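You operate a simulated robot arm through the tools that you are given. There is no shell and no other tool. Be economical: measure what you need, move in short steps, check, and stop when the job is done.

Carry out the task below with a simulated robot arm. There is one attempt and no reset: what you move stays moved.

## Task
Pump the middle and left joints full with the dial at 12 ml.
Fine: set the dose dial; spill none; park the pump.

It is judged by the outcome, as a careful person would: the job done as asked, and still so three seconds after it is handed in. It fails if anything else is knocked over, pushed out of place, dropped, spilled or broken.

## Robot
A 7-joint arm with a two-finger parallel gripper, fixed in place. Base frame: the origin is at the foot of the arm, x ahead of it, y to its left, z up. Units: mm, degrees, N and s.
With the tool pointing down near the work surface it reaches from about 280 to 680 mm from the base axis. Its first joint turns from -66.0 to 66.0 degrees. Payload 1.57 kg.
Tool frame: the origin (TCP) lies between the finger pads and is the grasp point; the fingertips stand 30 mm ahead of it; z points along the fingers, y is the line along which they close. The gripper opens to 110 mm. The fingers are 24 mm wide and 12 mm thick; the gripper's body (48 by 112 mm) begins 78 mm behind the TCP.
Orientation is that of the tool frame in the base frame, as a unit quaternion [x, y, z, w]. With the fingers straight down and closing along the base's y, the tool's x points along the base's -x, its y along +y and its z along -z.

## Interface
- The arm moves only by the tool arm_command. Its arguments are lists of equal length, an entry for each row: "translation": the shift along the tool's x, y, z in units of 100 mm (1.0 is 100 mm), a list of three; "turn": the turn, a rotation vector about the tool's x, y, z in units of 45 degrees (1.0 is 45 degrees), a list of three. In form: {"translation": [[dx, dy, dz], ...], "turn": [[rx, ry, rz], ...]}. A call has 1 to 8 rows; each row is the pose to reach, as a shift and turn from the pose commanded when the call began, along the tool's axes at that moment. "gripper" is the gripper command, from -1 (fully open) to 1 (shut), values between in proportion, set as the call begins (left out, the last holds). A call with a number of a shift or a turn outside -1 to 1 is refused whole. Rows are played at 5 a second. More than 50 mm and 8.6 degrees between two rows, or a gripper value outside its range, and nothing of the call is played. Where a pose cannot be reached the arm comes as near as it can. A force on the tool above 50 N (or 10 N above the force at the start of the call, whichever is more), or a blocked arm, ends the call early, and 0.2 s more pass. The fingers move at their own pace (about 108 mm/s each) and stop on an object; they squeeze with about 29 N. The grip force told is the motor's: it shows also when the fingers shut on nothing. Time passes only in rows, and 0.2 s behind the last, so rows that repeat a pose let the fingers close. The reply holds the time, the measured pose of the TCP, the force on the tool along the base axes, the opening and the grip force, in the units named above and with some noise, with the torque about the TCP (base axes, N m) and any sound that the robot's microphone picked up, and new pictures: "views" is both (left out), scene, wrist or none.
- Cameras (640 x 400 px; columns grow to the right, rows downward): "scene" is fixed at [161.5, -378.8, 1424.1]; the picture's right is [0.84, -0.54, 0.00], its down [-0.21, -0.32, -0.93] and it looks along [0.50, 0.78, -0.38] (base axes); focal length 312 px, centre (320, 200). "wrist" rides on the gripper at [70, 16, -141] in the tool frame; the picture's right is [-0.23, 0.97, 0.00], its down [-0.86, -0.20, -0.48] and it looks along [-0.47, -0.11, 0.88] (tool axes); focal length 222 px, centre (320, 200). There is no depth. A picture from a camera that has moved, and an enlarged one, comes with that camera's place and axes in the base frame and with its lens.
- enlarge(camera, box): a new picture of the part [left, top, right, bottom] of that camera's present view, enlarged. No time passes.
- close_job(): hands the job in; it is judged then, once.

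Go step by step. Nothing tells you positions but the pictures and the camera data: compare them with the known pose of the tool, close in by small moves and look again before you grip or let go. The budget is 120 turns and 200 pictures, counting those below and the enlarged ones. Unless the task says otherwise, let go and move clear before handing in, and close with one line.

The tools are called after "Request:" as name(argument=value, ...) on one line, values as JSON. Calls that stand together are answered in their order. arm_command: Moves the arm, as the interface text tells. Its arguments: {"type":"object","properties":{"translation":{"type":"array"},"turn":{"type":"array"},"gripper":{"type":"number"},"views":{"type":"string","enum":["both","scene","wrist","none"]}},"required":["translation","turn"]} The other tools are called the same way: enlarge (camera, box) takes an enlarged picture of a part of a camera's view; close_job () hands the job in.

At the start:

```text
t: 0.0
tool_pos: [360.9, -5.6, 1293.5]
ee_rot: [0.0, 1.0, 0.0, 0.0]
contact_force: [0.7, 0.8, 0.1]
moment: [-0.02, 0.03, -0.03]
width: 110.1
grasp_force: 0.0
```

scene: 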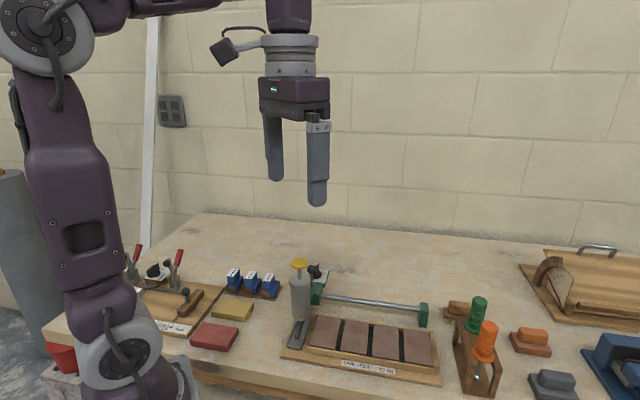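
wrist: 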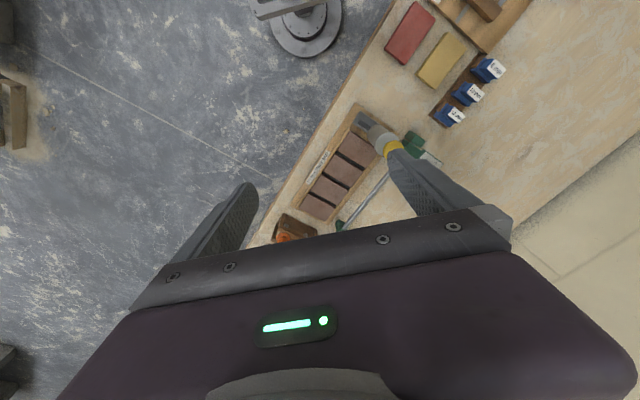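

I see a bench with a pump (yellow plunger, grey body) and a tiled board with joints, and other items. I'll look closely before moving.

Request:
enlarge(camera="scene", box=[260, 240, 460, 400])

Request:
enlarge(camera="wrist", box=[260, 80, 460, 240])

Request:
enlarge(camera="scene", box=[120, 230, 320, 370])

```text
2.50 times, centred on (360, 320) of scene
camera zoom: at [161.5, -378.8, 1424.1], right [0.84, -0.54, 0.0], down [-0.21, -0.32, -0.93], along [0.5, 0.78, -0.38], focal length 779 px, centre (220, -100)
```

zoom: 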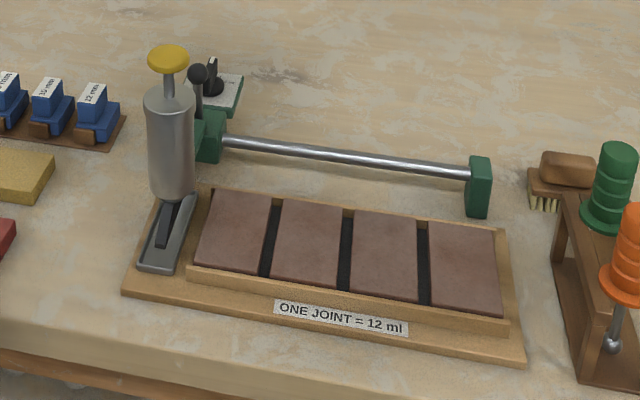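

```text
2.50 times, centred on (360, 160) of wrist
camera zoom: at [289.7, 10.1, 1435.2], right [0.23, 0.97, 0.0], down [0.86, -0.2, 0.48], along [0.47, -0.11, -0.88], focal length 555 px, centre (220, 300)
```

zoom: 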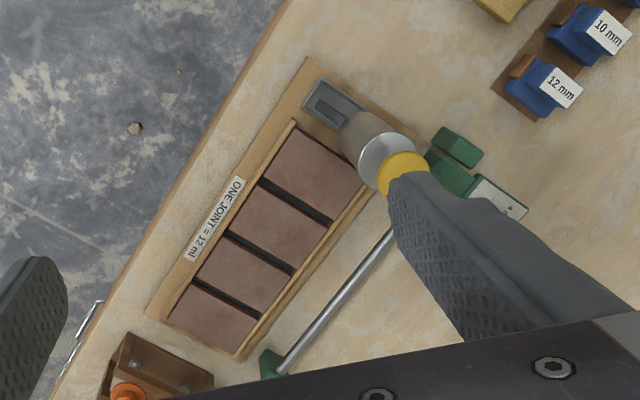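

```text
2.86 times, centred on (220, 300) of scene
camera zoom: at [161.5, -378.8, 1424.1], right [0.84, -0.54, 0.0], down [-0.21, -0.32, -0.93], along [0.5, 0.78, -0.38], focal length 891 px, centre (606, -86)
```

zoom: 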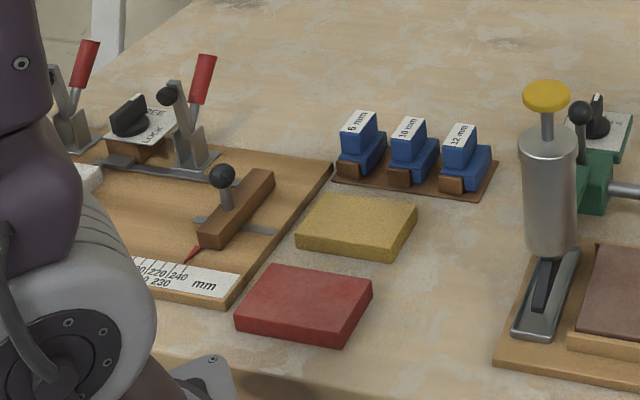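

The board with the label seems to sit around (496, -44, 860). I go lower for a better look at the pump, rail and dial.

Request:
arm_command(translation=[[0, 0, 0.45], [0, 0, 0.9]], turn=[[0, 0, 0], [0, 0, 0]], views="none")

Request:
arm_command(translation=[[0.2, 0, 0.45], [0.4, 0, 0.8]], turn=[[0, 0, 0], [0, 0, 0]], views="both")

```text
t: 0.6
tool_pos: [365.8, -6.8, 1204.9]
ee_rot: [0.0, 1.0, 0.0, -0.001]
contact_force: [0.2, -0.1, -0.9]
moment: [-0.01, 0.02, 0.0]
width: 109.8
grasp_force: 0.1
```

```text
t: 1.2
tool_pos: [321.3, -5.8, 1123.3]
ee_rot: [0.0, 1.0, 0.0, 0.0]
contact_force: [-0.1, 0.0, -0.2]
moment: [0.0, -0.02, -0.04]
width: 109.9
grasp_force: 0.1
camera wrist: at [250.2, 10.1, 1265.0], right [0.23, 0.97, 0.0], down [0.86, -0.2, 0.48], along [0.47, -0.11, -0.88], focal length 222 px, centre (320, 200)
```

scene: 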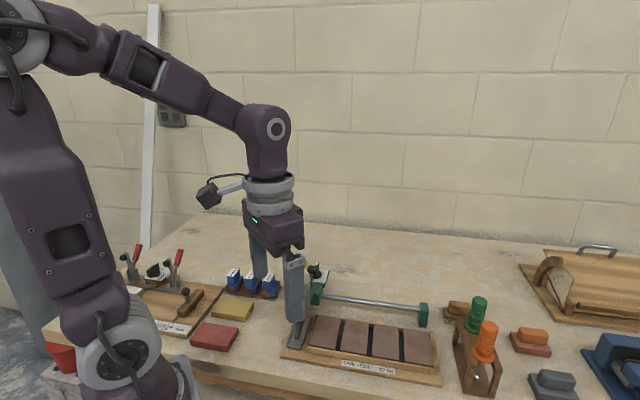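
wrist: 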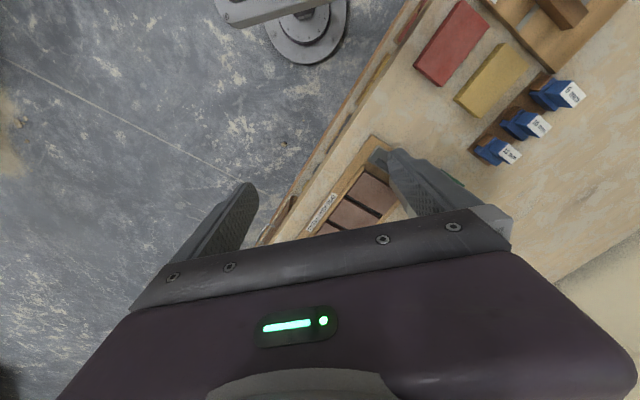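

The hand hides the board here. I move forward so the board falls in the clear upper part of the wrist view.

Request:
arm_command(translation=[[-0.48, 0, 0], [-0.96, 0, 0]], turn=[[0, 0, 0], [0, 0, 0]], views="none")

Request:
arm_command(translation=[[-0.3, 0, 0], [-0.6, 0, 0], [-0.6, 0, 0]], turn=[[0, 0, 0], [0, 0, 0], [0, 0, 0]], views="wrist")

Request:
enlarge(camera="wrist", box=[220, 0, 500, 200])

```text
t: 1.8
tool_pos: [416.4, -6.7, 1126.4]
ee_rot: [0.0, 1.0, 0.0, 0.0]
contact_force: [0.1, 0.6, 0.0]
moment: [-0.01, -0.01, -0.02]
width: 109.8
grasp_force: 0.0
```

```text
t: 2.6
tool_pos: [478.3, -6.1, 1127.2]
ee_rot: [-0.001, 1.0, 0.0, 0.0]
contact_force: [-0.9, 0.6, 0.1]
moment: [-0.01, 0.02, 0.05]
width: 109.9
grasp_force: 0.0
camera wrist: at [407.6, 10.6, 1268.2], right [0.23, 0.97, 0.0], down [0.86, -0.2, 0.48], along [0.47, -0.11, -0.88], focal length 222 px, centre (320, 200)
```

wrist: 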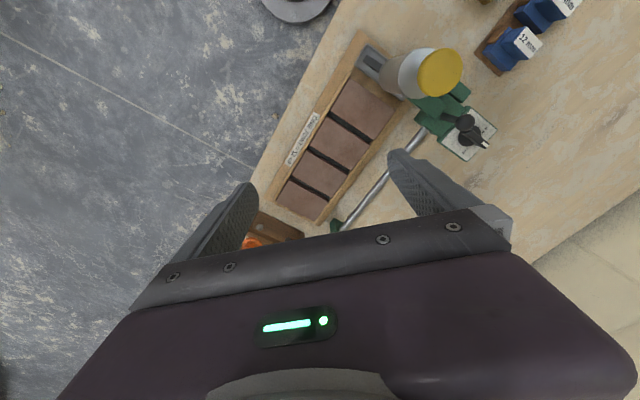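

```text
2.00 times, centred on (360, 100) of wrist
camera zoom: at [407.6, 10.6, 1268.2], right [0.23, 0.97, 0.0], down [0.86, -0.2, 0.48], along [0.47, -0.11, -0.88], focal length 444 px, centre (240, 400)
```

zoom: 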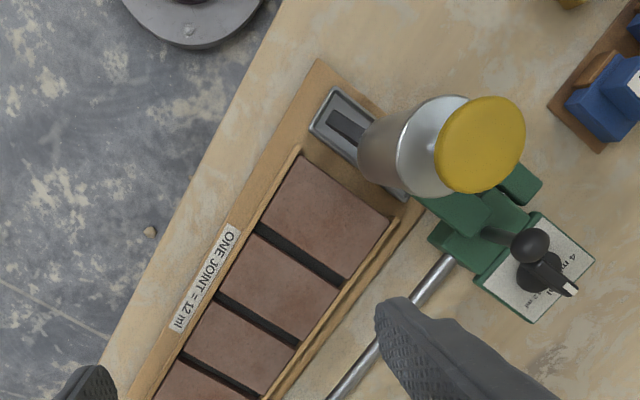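

The pump hangs on a green carriage on the rail, with a dial on a plate beside it; left joint is nearest the pump. Dial near (548, 231, 905), pump top near (426, 113, 1050). I go look at the dial closely.

Request:
arm_command(translation=[[-0.2, 0.4, 0], [-0.4, 0.8, 0]], turn=[[0, 0, 0], [0, 0, 0]], views="none")

Request:
arm_command(translation=[[-0.15, 0.4, 0], [-0.3, 0.8, 0], [-0.45, 1.0, 0.35], [-0.5, 1.0, 0.65], [-0.5, 1.0, 0.65]], turn=[[0, 0, 0], [0, 0, 0], [0, 0, 0], [0, 0, 0], [0, 0, 0]], views="wrist")

Request:
enlarge(camera="wrist", box=[200, 0, 520, 200])

```text
t: 3.2
tool_pos: [517.8, 73.2, 1123.1]
ee_rot: [0.0, 1.0, 0.0, -0.001]
contact_force: [-0.2, 1.1, -0.4]
moment: [-0.02, 0.0, 0.01]
width: 109.8
grasp_force: 0.1
```

```text
t: 4.4
tool_pos: [564.8, 173.9, 1060.1]
ee_rot: [0.0, 1.0, 0.0, 0.0]
contact_force: [0.7, 0.9, -0.4]
moment: [0.02, 0.02, -0.01]
width: 110.2
grasp_force: 0.0
camera wrist: at [494.3, 190.9, 1202.6], right [0.23, 0.97, 0.0], down [0.86, -0.2, 0.48], along [0.47, -0.11, -0.88], focal length 222 px, centre (320, 200)
```

wrist: 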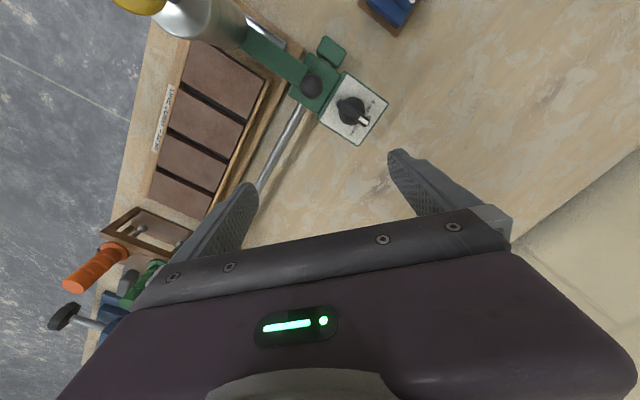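

```text
2.00 times, centred on (360, 100) of wrist
camera zoom: at [494.3, 190.9, 1202.6], right [0.23, 0.97, 0.0], down [0.86, -0.2, 0.48], along [0.47, -0.11, -0.88], focal length 444 px, centre (240, 400)
```

zoom: 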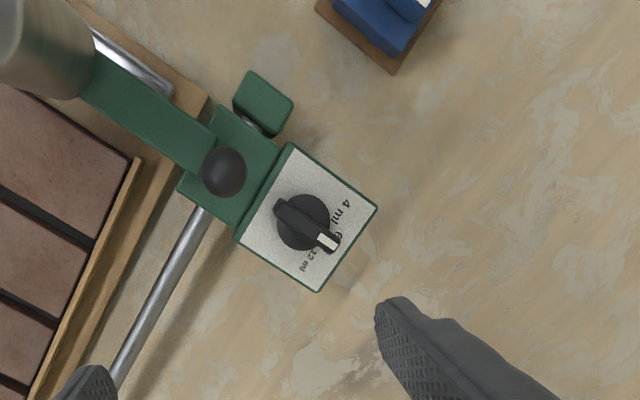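

Now the mechanism is clear: carriage with a black ball handle, arm to the pump, and a dial (4/8/12 ml). I zoom in on the dial.

Request:
enlarge(camera="wrist", box=[290, 60, 400, 160])

```text
4.00 times, centred on (345, 110) of wrist
camera zoom: at [494.3, 190.9, 1202.6], right [0.23, 0.97, 0.0], down [0.86, -0.2, 0.48], along [0.47, -0.11, -0.88], focal length 888 px, centre (220, 560)
```

zoom: 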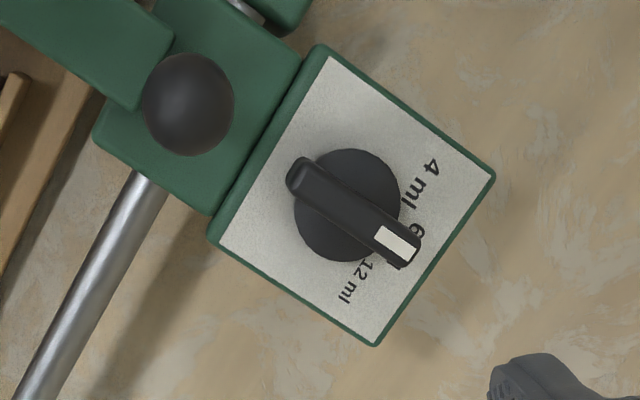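

Dial shows 6 now; marks are 4/6/12 with about 50° steps, 12 being clockwise (seen from above). I rotate the tool 45° to straddle the dial bar and move above it at ~(538, 220).

Request:
arm_command(translation=[[0.05, 0.08, 0], [0.1, 0.16, 0], [0.15, 0.24, 0], [0.2, 0.32, 0], [0.25, 0.4, 0], [0.29, 0.456, 0], [0.29, 0.456, 0]], turn=[[0, 0, -0.17], [0, 0, -0.34], [0, 0, -0.51], [0, 0, -0.68], [0, 0, -0.85], [0, 0, -1.0], [0, 0, -1.0]], gripper=0.18, views="both")

Request:
enlarge(camera="wrist", box=[220, 60, 420, 220])

Request:
enlarge(camera="scene", box=[260, 220, 380, 320])

```text
t: 6.0
tool_pos: [537.6, 218.6, 1060.2]
ee_rot: [-0.384, 0.923, 0.0, 0.0]
contact_force: [-0.8, -0.4, -0.2]
moment: [0.0, 0.0, 0.02]
width: 45.0
grasp_force: 0.0
camera wrist: at [475.3, 180.9, 1201.4], right [-0.53, 0.85, 0.0], down [0.74, 0.47, 0.48], along [0.41, 0.25, -0.88], focal length 222 px, centre (320, 200)
```

scene: 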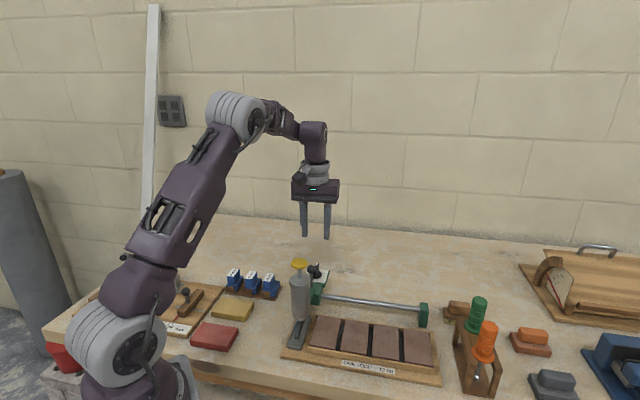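
wrist: 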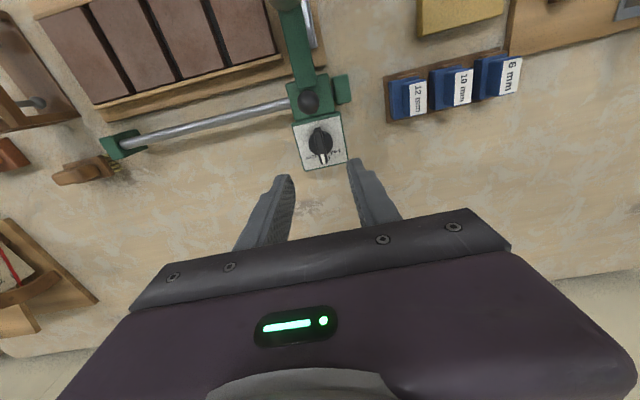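

```text
2.50 times, centred on (320, 140) of wrist
camera zoom: at [475.3, 180.9, 1201.4], right [-0.53, 0.85, 0.0], down [0.74, 0.47, 0.48], along [0.41, 0.25, -0.88], focal length 555 px, centre (320, 350)
```

zoom: 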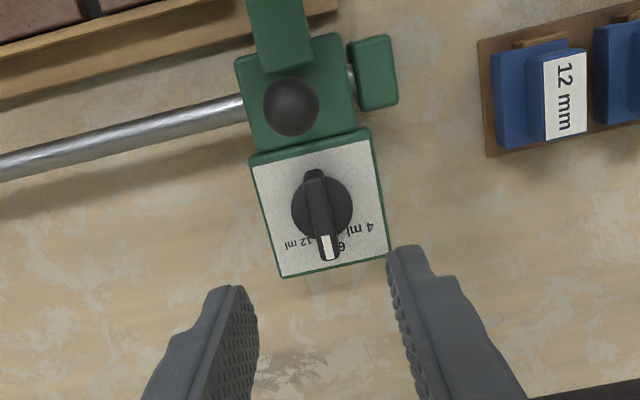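

```text
4.00 times, centred on (320, 270) of scene
camera zoom: at [161.5, -378.8, 1424.1], right [0.84, -0.54, 0.0], down [-0.21, -0.32, -0.93], along [0.5, 0.78, -0.38], focal length 1247 px, centre (320, -80)
```

zoom: 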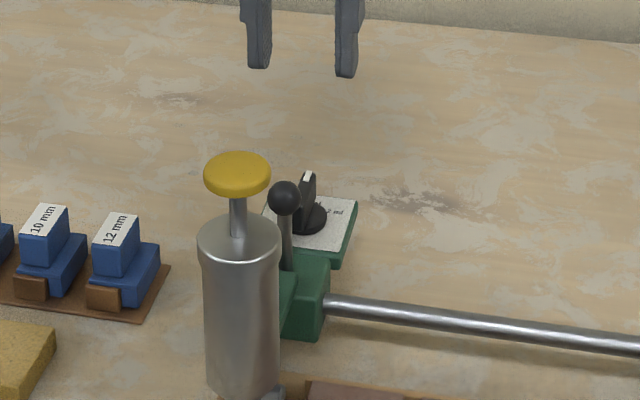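

Alignment over the dial bar looks good (bar centre ~(537, 218), top ~935). Descending straight down.

Request:
arm_command(translation=[[0, 0, 0.3], [0, 0, 0.6], [0, 0, 0.8], [0, 0, 1.0], [0, 0, 1.0]], turn=[[0, 0, 0], [0, 0, 0], [0, 0, 0], [0, 0, 0], [0, 0, 0]], views="wrist")

Request:
enlarge(camera="wrist", box=[220, 60, 420, 220])

Request:
enlarge(camera="scene", box=[260, 220, 380, 320])

```text
t: 7.2
tool_pos: [536.0, 220.4, 958.6]
ee_rot: [-0.382, 0.924, 0.0, 0.0]
contact_force: [1.2, 0.5, 0.2]
moment: [0.01, -0.02, -0.01]
width: 45.3
grasp_force: 0.1
camera wrist: at [474.0, 181.7, 1100.0], right [-0.53, 0.85, 0.0], down [0.75, 0.46, 0.48], along [0.41, 0.25, -0.88], focal length 222 px, centre (320, 200)
```

wrist: 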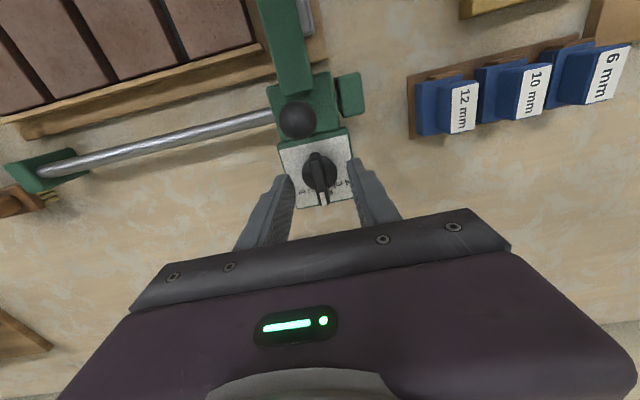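

```text
2.50 times, centred on (320, 140) of wrist
camera zoom: at [474.0, 181.7, 1100.0], right [-0.53, 0.85, 0.0], down [0.75, 0.46, 0.48], along [0.41, 0.25, -0.88], focal length 555 px, centre (320, 350)
```

zoom: 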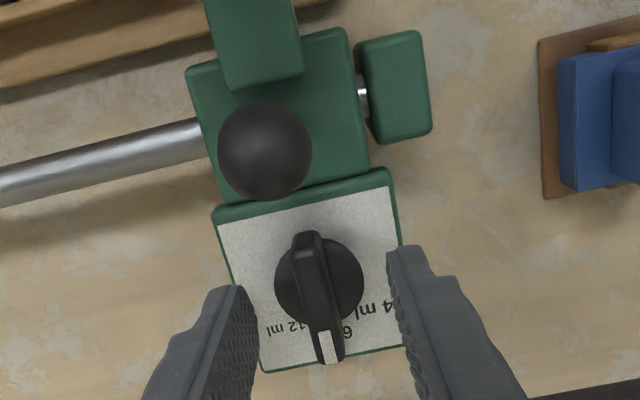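

```text
4.00 times, centred on (320, 270) of scene
camera zoom: at [161.5, -378.8, 1424.1], right [0.84, -0.54, 0.0], down [-0.21, -0.32, -0.93], along [0.5, 0.78, -0.38], focal length 1247 px, centre (320, -80)
```

zoom: 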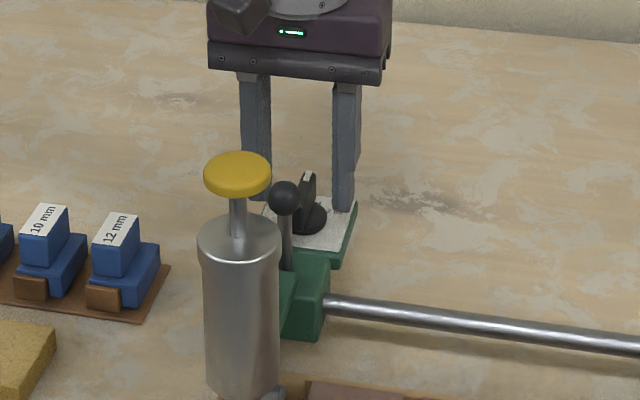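

Fingers straddle the bar, tips at ~928. I lower 10 mm and close.

Request:
arm_command(translation=[[0, 0, 0.05], [0, 0, 0.1], [0, 0, 0.1]], turn=[[0, 0, 0], [0, 0, 0], [0, 0, 0]], views="none")

Request:
arm_command(translation=[[0, 0, 0], [0, 0, 0], [0, 0, 0]], turn=[[0, 0, 0], [0, 0, 0], [0, 0, 0]], gripper=1, views="wrist")

Request:
enlarge(camera="wrist", box=[220, 60, 420, 220])

```text
t: 8.0
tool_pos: [537.0, 218.0, 947.7]
ee_rot: [-0.383, 0.924, 0.0, -0.001]
contact_force: [0.3, 0.5, -0.2]
moment: [0.03, 0.0, -0.01]
width: 45.2
grasp_force: 0.1
```

```text
t: 8.8
tool_pos: [537.1, 220.1, 948.5]
ee_rot: [-0.383, 0.924, 0.0, 0.001]
contact_force: [1.8, 1.3, 9.9]
moment: [-0.24, 0.37, 0.0]
width: 9.7
grasp_force: 28.6
camera wrist: at [474.9, 181.6, 1090.6], right [-0.53, 0.85, 0.0], down [0.74, 0.46, 0.48], along [0.41, 0.25, -0.88], focal length 222 px, centre (320, 200)
```

wrist: 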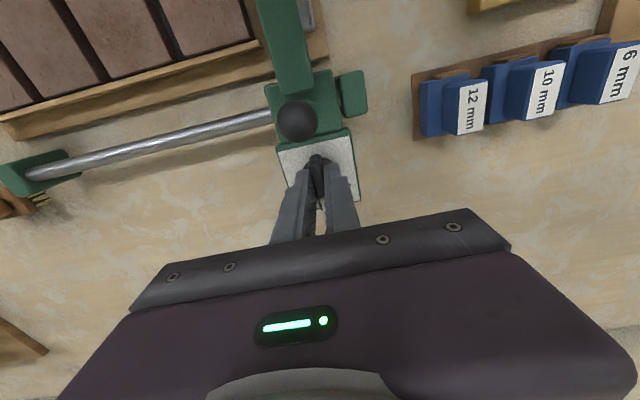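

```text
2.50 times, centred on (320, 140) of wrist
camera zoom: at [474.9, 181.6, 1090.6], right [-0.53, 0.85, 0.0], down [0.74, 0.46, 0.48], along [0.41, 0.25, -0.88], focal length 555 px, centre (320, 350)
```

zoom: 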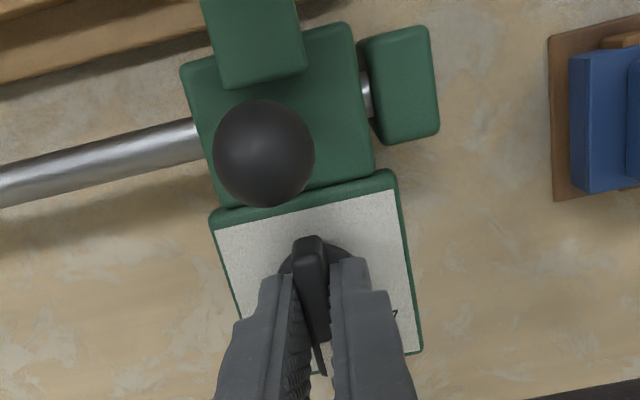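

Bar gripped (9.7 mm). Turning clockwise (seen from above) 45° in small steps, then checking.

Request:
arm_command(translation=[[0, 0, 0], [0, 0, 0], [0, 0, 0], [0, 0, 0], [0, 0, 0], [0, 0, 0], [0, 0, 0]], turn=[[0, 0, 0.17], [0, 0, 0.34], [0, 0, 0.51], [0, 0, 0.68], [0, 0, 0.85], [0, 0, 1.0], [0, 0, 1.0]], views="wrist")

Request:
enlarge(camera="wrist", box=[220, 60, 420, 220])

Request:
enlarge(camera="scene", box=[260, 220, 380, 320])

```text
t: 10.4
tool_pos: [538.0, 219.6, 948.9]
ee_rot: [0.0, 1.0, 0.0, 0.0]
contact_force: [-1.2, 2.3, 17.3]
moment: [-0.11, 0.72, 0.03]
width: 9.9
grasp_force: 28.3
camera wrist: at [466.5, 235.9, 1090.6], right [0.23, 0.97, 0.0], down [0.85, -0.2, 0.48], along [0.47, -0.11, -0.88], focal length 222 px, centre (320, 200)
```

wrist: 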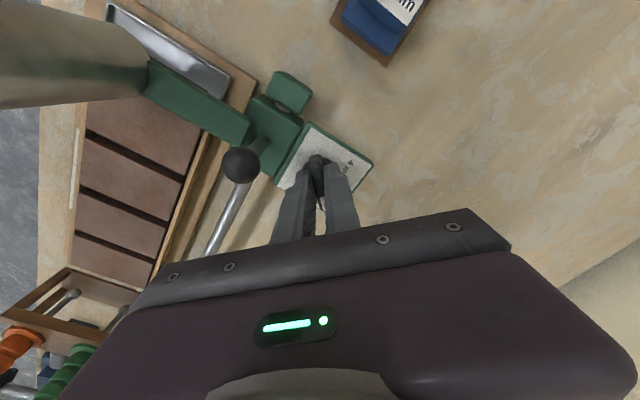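

```text
2.50 times, centred on (320, 140) of wrist
camera zoom: at [466.5, 235.9, 1090.6], right [0.23, 0.97, 0.0], down [0.85, -0.2, 0.48], along [0.47, -0.11, -0.88], focal length 555 px, centre (320, 350)
```

zoom: 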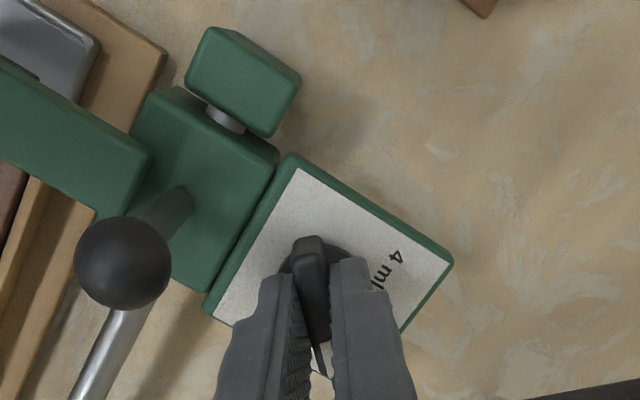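

```text
4.00 times, centred on (320, 270) of scene
camera zoom: at [161.2, -378.9, 1424.1], right [0.84, -0.54, 0.0], down [-0.21, -0.32, -0.93], along [0.5, 0.78, -0.38], focal length 1247 px, centre (320, -80)
```

zoom: 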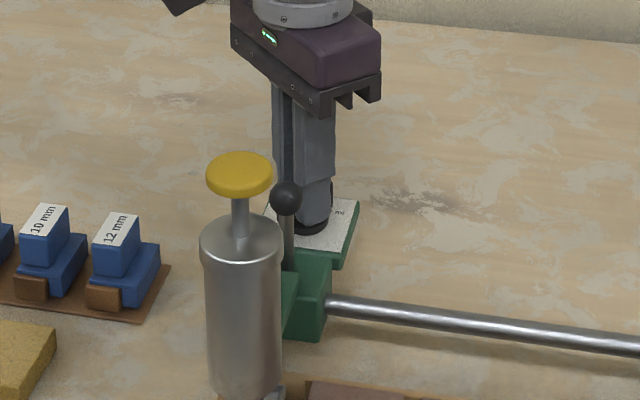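

Dial turned with the bar now along base x. I release, rise and inspect.

Request:
arm_command(translation=[[0, 0, 0], [0, 0, 0], [0, 0, -0.3], [0, 0, -0.6], [0, 0, -0.6]], turn=[[0, 0, 0], [0, 0, 0], [0, 0, 0], [0, 0, 0], [0, 0, 0]], gripper=0.18, views="wrist")

Request:
enlarge(camera="wrist", box=[260, 80, 380, 180])

```text
t: 11.6
tool_pos: [536.1, 217.7, 1009.1]
ee_rot: [0.0, 1.0, 0.0, 0.0]
contact_force: [-0.6, -0.9, 1.1]
moment: [-0.01, 0.01, 0.0]
width: 45.3
grasp_force: 0.0
camera wrist: at [465.6, 234.7, 1150.4], right [0.23, 0.97, 0.0], down [0.86, -0.2, 0.48], along [0.47, -0.11, -0.88], focal length 222 px, centre (320, 200)
```

wrist: 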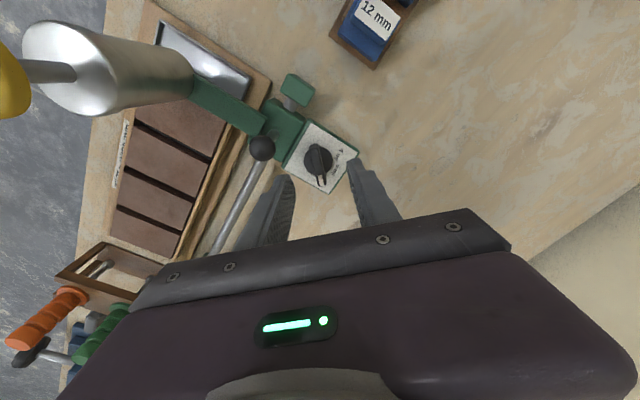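

```text
4.00 times, centred on (320, 130) of wrist
camera zoom: at [465.6, 234.7, 1150.4], right [0.23, 0.97, 0.0], down [0.86, -0.2, 0.48], along [0.47, -0.11, -0.88], focal length 888 px, centre (320, 480)
```

zoom: 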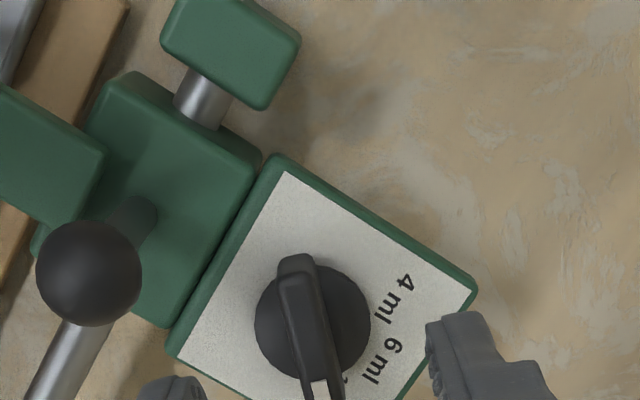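

I need a view with the pointer tip clear; moving forward a bit and up.

Request:
arm_command(translation=[[-0.25, 0, -0.2], [-0.5, 0.1, -0.4], [-0.5, 0.1, -0.4]], turn=[[0, 0, 0], [0, 0, 0], [0, 0, 0]], views="none")

Request:
enlarge(camera="wrist", box=[250, 50, 370, 150])

```text
t: 12.4
tool_pos: [586.3, 229.4, 1046.8]
ee_rot: [0.0, 1.0, 0.0, 0.001]
contact_force: [0.4, 0.5, -1.3]
moment: [-0.02, 0.01, 0.0]
width: 45.1
grasp_force: 0.0
```

```text
4.00 times, centred on (310, 100) of wrist
camera zoom: at [516.1, 245.2, 1189.0], right [0.23, 0.97, 0.0], down [0.86, -0.2, 0.48], along [0.47, -0.11, -0.88], focal length 888 px, centre (360, 600)
```

zoom: 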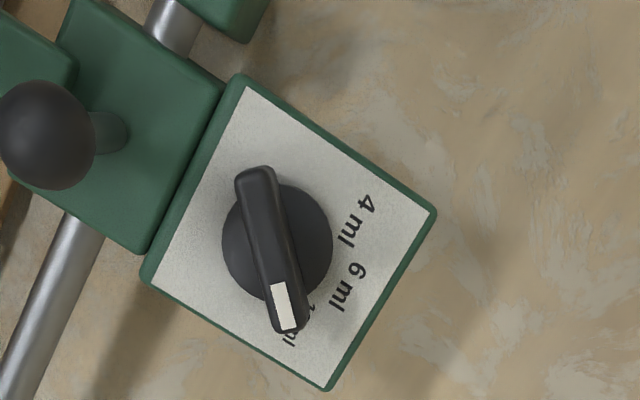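

Pointer is now about 45–48° clockwise from 6, matching the 12 mark (4 sits at ~45° the other way). I'll recheck from another angle while moving above the ball handle at ~(502, 180, 968).

Request:
arm_command(translation=[[0.14, -0.08, 0], [0.29, -0.17, 0], [0.43, -0.25, 0], [0.58, -0.33, 0], [0.72, -0.42, 0], [0.86, -0.5, 0], [0.86, -0.5, 0]], turn=[[0, 0, -0.17], [0, 0, -0.34], [0, 0, -0.51], [0, 0, -0.68], [0, 0, -0.85], [0, 0, -1.0], [0, 0, -1.0]], gripper=0, views="both")

Request:
enlarge(camera="wrist", box=[220, 60, 420, 220])

Request:
enlarge(camera="scene", box=[260, 220, 380, 320])

```text
t: 14.0
tool_pos: [503.6, 179.3, 1049.5]
ee_rot: [-0.384, 0.923, 0.0, 0.0]
contact_force: [-1.1, 0.0, -0.1]
moment: [0.0, -0.01, -0.01]
width: 55.2
grasp_force: 0.1
camera wrist: at [441.1, 141.9, 1191.0], right [-0.53, 0.85, 0.0], down [0.74, 0.47, 0.48], along [0.41, 0.25, -0.88], focal length 222 px, centre (320, 200)
```

scene: 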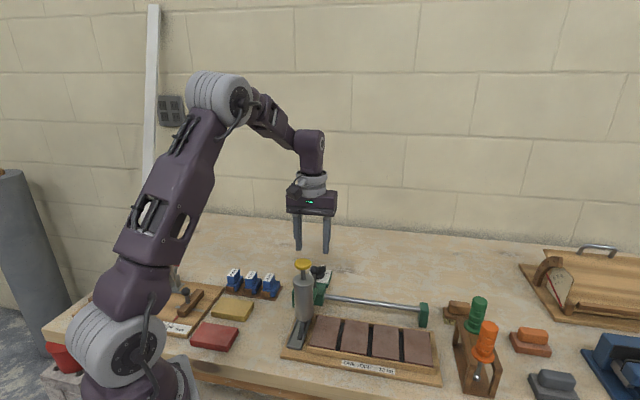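
wrist: 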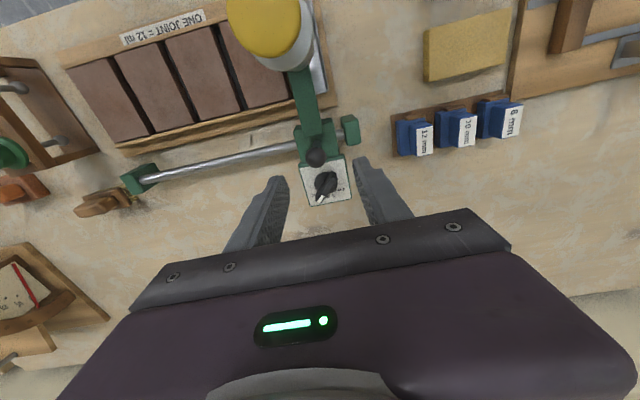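

```text
2.50 times, centred on (320, 140) of wrist
camera zoom: at [441.1, 141.9, 1191.0], right [-0.53, 0.85, 0.0], down [0.74, 0.47, 0.48], along [0.41, 0.25, -0.88], focal length 555 px, centre (320, 350)
```

zoom: 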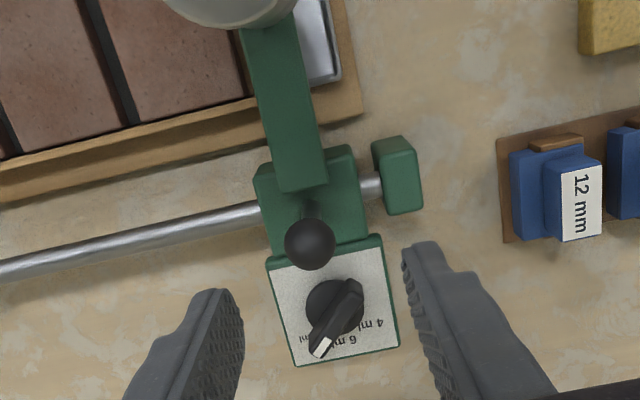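

```text
4.00 times, centred on (320, 270) of scene
camera zoom: at [161.5, -378.8, 1424.1], right [0.84, -0.54, 0.0], down [-0.21, -0.32, -0.93], along [0.5, 0.78, -0.38], focal length 1247 px, centre (320, -80)
```

zoom: 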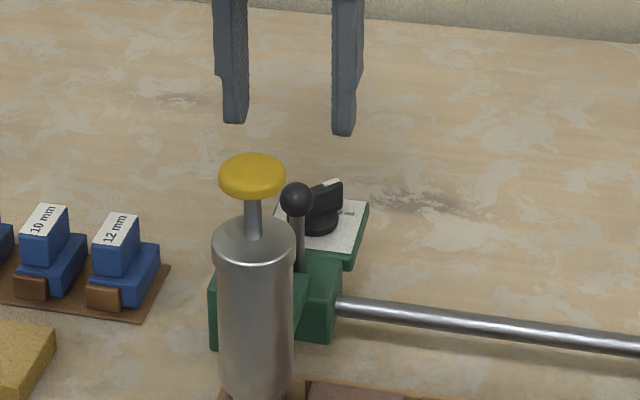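

The carriage drifted ~10 mm right while turning the dial (I'll push it home at the end). Zooming on the dial to judge the pointer.

Request:
enlarge(camera="wrist", box=[296, 140, 360, 210])

Request:
enlarge(camera="scene", box=[300, 255, 350, 295])

```text
5.71 times, centred on (328, 175) of wrist
camera zoom: at [441.1, 141.9, 1191.0], right [-0.53, 0.85, 0.0], down [0.74, 0.47, 0.48], along [0.41, 0.25, -0.88], focal length 1269 px, centre (274, 343)
```

zoom: 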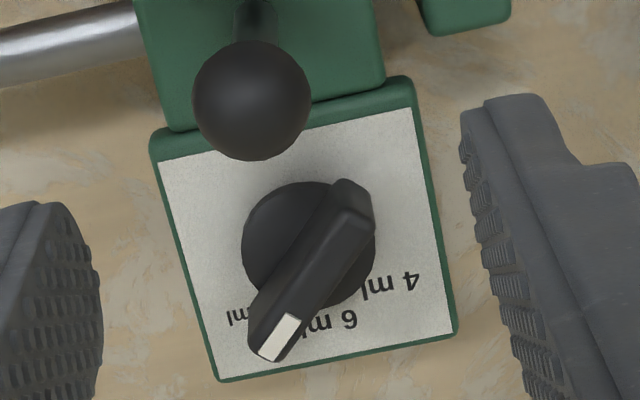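

```text
10.00 times, centred on (325, 275) of scene
camera zoom: at [161.5, -378.8, 1424.1], right [0.84, -0.54, 0.0], down [-0.21, -0.32, -0.93], along [0.5, 0.78, -0.38], focal length 3117 px, centre (270, -550)
```

zoom: 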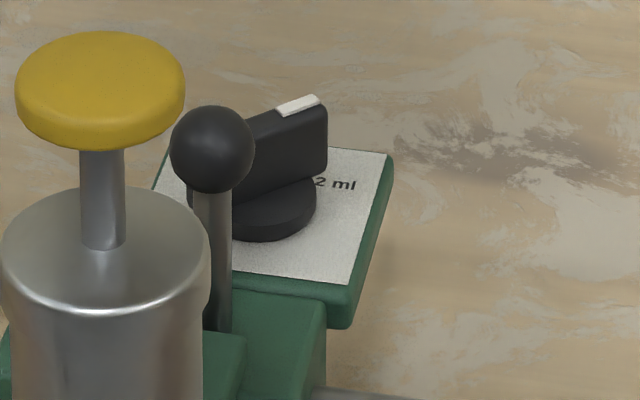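

The pointer reads at 12 (4 and 12 marks are 45° either side of 6). Next I descend on the ball handle at ~(505, 177, 965), fingers across the rail direction.

Request:
arm_command(translation=[[0, -0.03, 0.3], [0, -0.03, 0.6], [0, -0.03, 0.77], [0, -0.03, 0.77]], turn=[[0, 0, 0], [0, 0, 0], [0, 0, 0], [0, 0, 0]], views="both")

Request:
enlarge(camera="scene", box=[260, 220, 380, 320])

```text
t: 15.0
tool_pos: [504.9, 177.8, 971.7]
ee_rot: [-0.383, 0.924, 0.001, 0.001]
contact_force: [0.0, -0.7, -0.5]
moment: [-0.02, -0.01, -0.02]
width: 54.8
grasp_force: 0.0
camera wrist: at [442.0, 139.2, 1113.7], right [-0.53, 0.85, 0.0], down [0.75, 0.46, 0.48], along [0.41, 0.25, -0.88], focal length 222 px, centre (320, 200)
```

scene: 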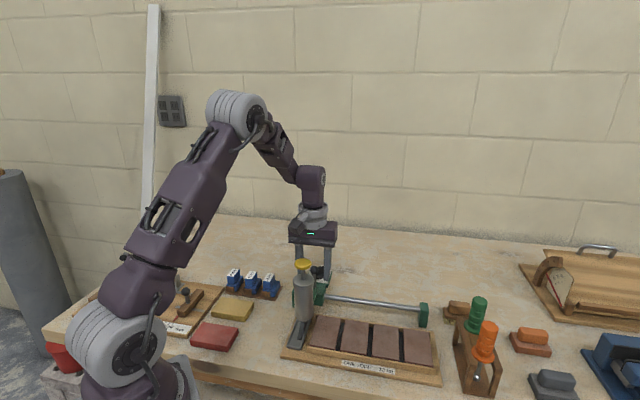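
wrist: 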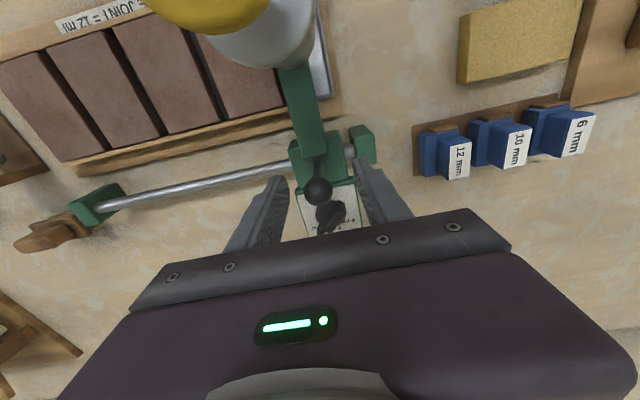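

```text
4.00 times, centred on (320, 270) of scene
camera zoom: at [161.5, -378.8, 1424.1], right [0.84, -0.54, 0.0], down [-0.21, -0.32, -0.93], along [0.5, 0.78, -0.38], focal length 1247 px, centre (320, -80)
```

zoom: 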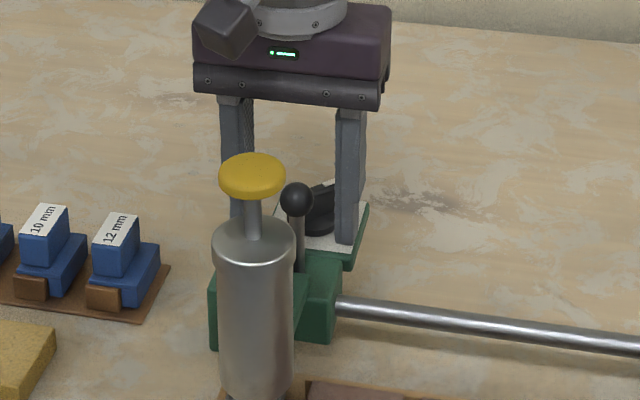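

Ball sits centred between the fingers. Closing on it.

Request:
arm_command(translation=[[0, 0, 0], [0, 0, 0], [0, 0, 0]], turn=[[0, 0, 0], [0, 0, 0], [0, 0, 0]], gripper=1, views="none")

Request:
enlarge(camera="scene", box=[260, 240, 460, 400])

```text
t: 15.8
tool_pos: [503.1, 177.0, 972.4]
ee_rot: [-0.383, 0.924, 0.0, 0.0]
contact_force: [-0.3, 0.2, -4.7]
moment: [0.18, -0.11, 0.0]
width: 21.2
grasp_force: 34.5
```

```text
2.50 times, centred on (360, 320) of scene
camera zoom: at [161.5, -378.8, 1424.1], right [0.84, -0.54, 0.0], down [-0.21, -0.32, -0.93], along [0.5, 0.78, -0.38], focal length 779 px, centre (220, -100)
```

zoom: 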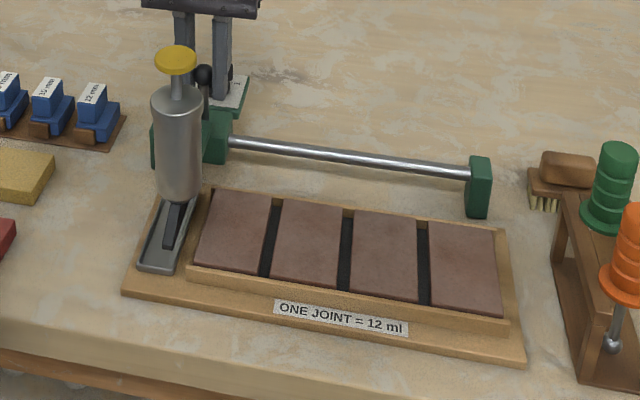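

Ball held (21 mm). Now sliding the carriage right along the rail 80 mm, then looking at the nozzle vs the left joint.

Request:
arm_command(translation=[[0, -0.15, 0], [0, -0.3, 0], [0, -0.45, 0], [0, -0.6, 0], [0, -0.75, 0], [0, -0.8, 0], [0, -0.8, 0]], turn=[[0, 0, 0], [0, 0, 0], [0, 0, 0], [0, 0, 0], [0, 0, 0], [0, 0, 0], [0, 0, 0]], views="wrist")

Request:
enlarge(camera="scene", box=[270, 260, 430, 380])

```text
t: 17.4
tool_pos: [561.5, 119.8, 971.7]
ee_rot: [-0.382, 0.924, -0.001, 0.0]
contact_force: [-8.9, -11.0, 18.4]
moment: [0.08, -0.17, -0.06]
width: 21.4
grasp_force: 34.9
camera wrist: at [498.7, 82.6, 1113.7], right [-0.53, 0.85, 0.0], down [0.75, 0.46, 0.48], along [0.41, 0.25, -0.88], focal length 222 px, centre (320, 200)
```

wrist: 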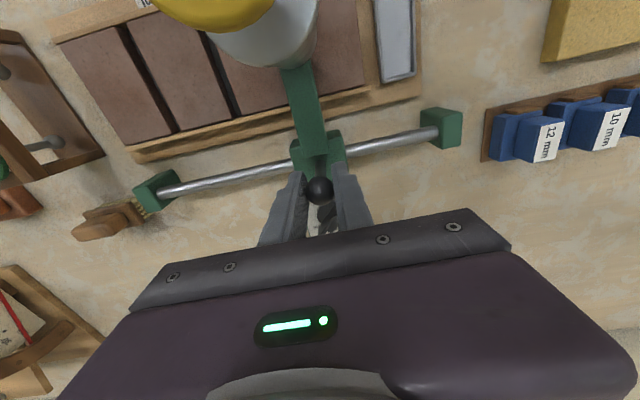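

```text
3.33 times, centred on (350, 320) of scene
camera zoom: at [160.9, -379.2, 1424.1], right [0.84, -0.54, 0.0], down [-0.21, -0.32, -0.93], along [0.5, 0.78, -0.38], focal length 1039 px, centre (220, -200)
```

zoom: 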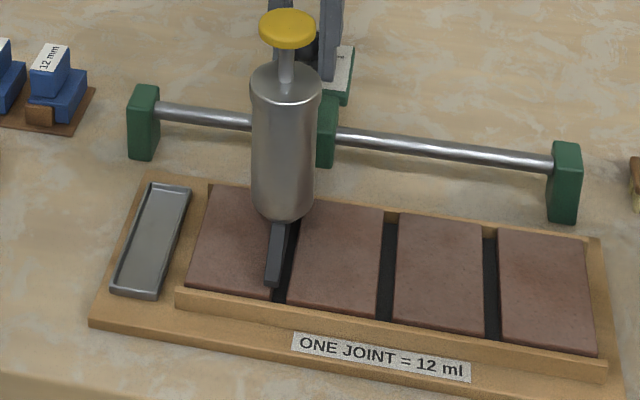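

The nozzle is a long dark spout parallel to the joints, and it's just left of the left joint. Zooming in to measure the remaining offset.

Request:
enlarge(camera="scene", box=[320, 305, 370, 350])

Request:
enlarge(camera="wrist", box=[200, 0, 400, 160])

```text
8.89 times, centred on (345, 328) of scene
camera zoom: at [160.9, -379.2, 1424.1], right [0.84, -0.54, 0.0], down [-0.21, -0.32, -0.93], along [0.5, 0.78, -0.38], focal length 2771 px, centre (98, -933)
```

zoom: 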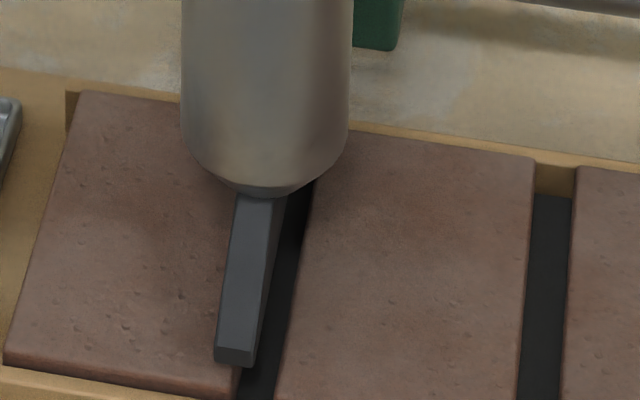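

```text
2.50 times, centred on (300, 80) of wrist
camera zoom: at [498.7, 82.6, 1113.7], right [-0.53, 0.85, 0.0], down [0.75, 0.46, 0.48], along [0.41, 0.25, -0.88], focal length 555 px, centre (370, 500)
```

zoom: 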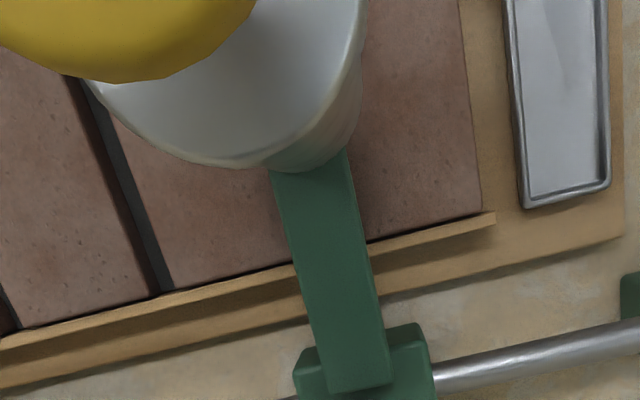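

Offset about 6 mm to the right. Nudging.

Request:
arm_command(translation=[[0, -0.03, 0], [0, -0.06, 0], [0, -0.06, 0]], turn=[[0, 0, 0], [0, 0, 0], [0, 0, 0]], views="none")

Request:
enlarge(camera="scene", box=[320, 305, 370, 350])

```text
t: 18.2
tool_pos: [563.1, 117.8, 971.0]
ee_rot: [-0.384, 0.923, 0.0, 0.001]
contact_force: [-5.8, -7.2, 20.6]
moment: [-0.22, 0.27, 0.09]
width: 21.5
grasp_force: 34.9
```

```text
8.89 times, centred on (345, 328) of scene
camera zoom: at [160.9, -379.1, 1424.1], right [0.84, -0.54, 0.0], down [-0.21, -0.32, -0.93], along [0.5, 0.78, -0.38], focal length 2771 px, centre (98, -933)
```

zoom: 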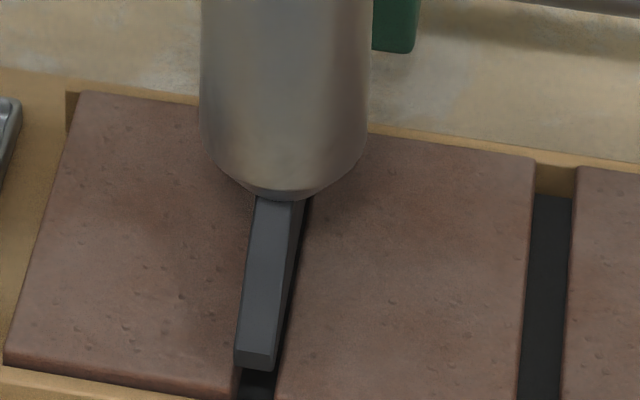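

Within 1 mm; a final 1 mm nudge, then I release the ball and check it stays.

Request:
arm_command(translation=[[0, -0.01, 0], [0, -0.01, 0]], turn=[[0, 0, 0], [0, 0, 0]], views="none")

Request:
arm_command(translation=[[0, 0, 0], [0, 0, 0], [0, 0, 0]], turn=[[0, 0, 0], [0, 0, 0], [0, 0, 0]], gripper=0, views="none")

Request:
enlarge(camera="scene", box=[320, 305, 370, 350])

Request:
enlarge(camera="scene", box=[270, 230, 430, 350])

```text
t: 18.8
tool_pos: [565.6, 116.3, 971.2]
ee_rot: [-0.384, 0.923, 0.0, 0.001]
contact_force: [-2.3, -1.0, 21.1]
moment: [-0.09, 0.12, 0.04]
width: 21.3
grasp_force: 34.7
```

```text
t: 19.6
tool_pos: [564.6, 116.2, 971.2]
ee_rot: [-0.383, 0.924, 0.0, 0.0]
contact_force: [1.1, 0.5, 0.0]
moment: [0.01, -0.02, 0.02]
width: 54.9
grasp_force: 0.0
```

```text
8.89 times, centred on (345, 328) of scene
camera zoom: at [161.5, -378.8, 1424.1], right [0.84, -0.54, 0.0], down [-0.21, -0.32, -0.93], along [0.5, 0.78, -0.38], focal length 2771 px, centre (98, -933)
```

zoom: 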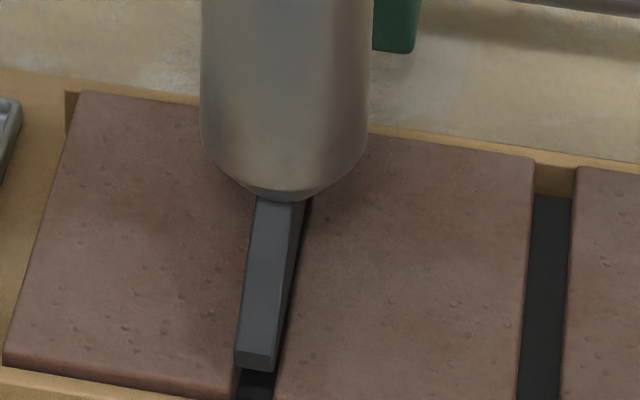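

```text
3.33 times, centred on (350, 290) of scene
camera zoom: at [161.5, -378.8, 1424.1], right [0.84, -0.54, 0.0], down [-0.21, -0.32, -0.93], along [0.5, 0.78, -0.38], focal length 1039 px, centre (220, -100)
```

zoom: 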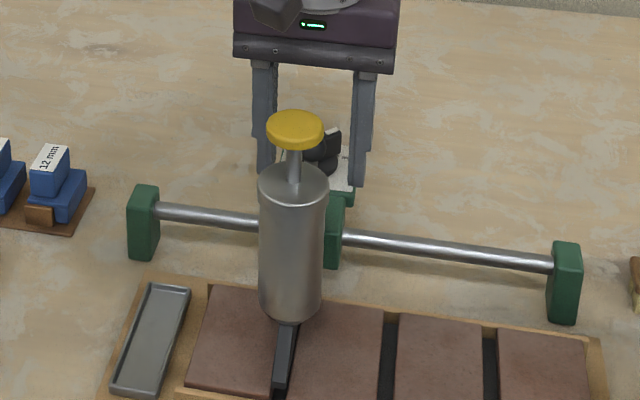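

Nozzle sits over the left joint. Now I rise, close the fingers and go above the yellow plunger at ~(490, 49, 1055).

Request:
arm_command(translation=[[0, 0, -0.4], [0, 0, -0.8], [0, 0, -1.0]], turn=[[0, 0, 0], [0, 0, 0], [0, 0, 0]], views="none")

Request:
arm_command(translation=[[0, 0, -0.45], [0.4, 0.02, -0.5], [0.8, 0.05, -0.5], [1.0, 0.05, -0.5], [1.0, 0.05, -0.5]], turn=[[0, 0, 0], [0, 0, 0], [0, 0, 0], [0, 0, 0], [0, 0, 0]], gripper=1, views="both")

Request:
enlarge(camera="scene", box=[290, 220, 390, 300])

```text
t: 20.4
tool_pos: [564.8, 114.8, 1070.3]
ee_rot: [-0.384, 0.923, 0.0, 0.001]
contact_force: [-0.2, -0.3, 0.1]
moment: [-0.03, 0.0, -0.03]
width: 54.9
grasp_force: 0.1
```

```text
t: 21.6
tool_pos: [491.0, 48.8, 1121.4]
ee_rot: [-0.382, 0.924, 0.0, 0.001]
contact_force: [-0.1, 0.8, 0.2]
moment: [0.01, -0.01, 0.04]
width: 0.0
grasp_force: 21.7
camera wrist: at [428.8, 11.0, 1264.3], right [-0.53, 0.85, 0.0], down [0.75, 0.46, 0.48], along [0.41, 0.25, -0.88], focal length 222 px, centre (320, 200)
```

scene: 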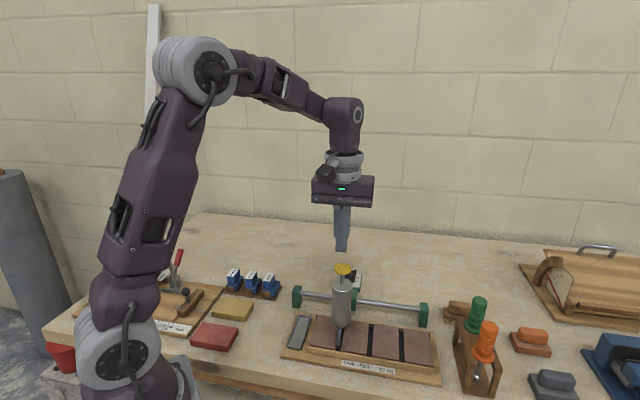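
wrist: 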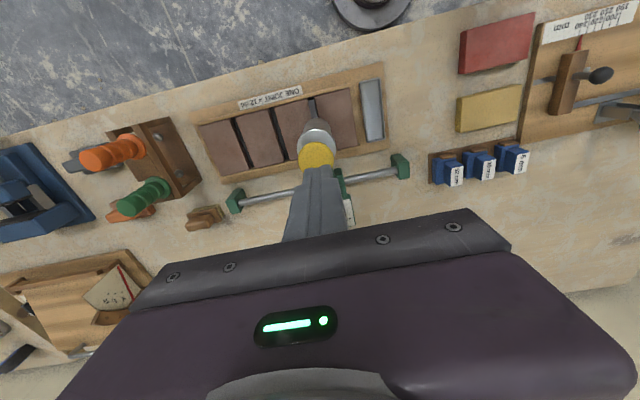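

```text
5.00 times, centred on (340, 260) of scene
camera zoom: at [161.5, -378.8, 1424.1], right [0.84, -0.54, 0.0], down [-0.21, -0.32, -0.93], along [0.5, 0.78, -0.38], focal length 1559 px, centre (220, -100)
```

zoom: 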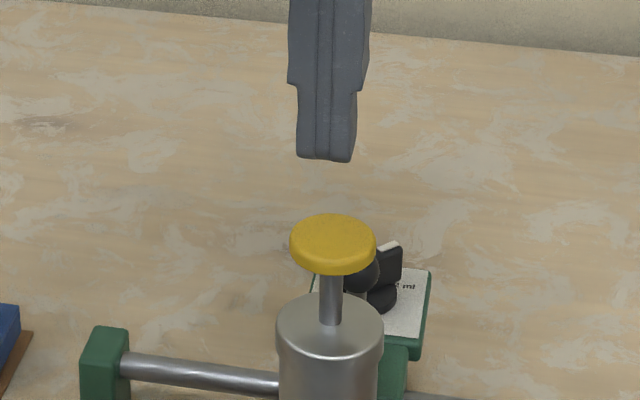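

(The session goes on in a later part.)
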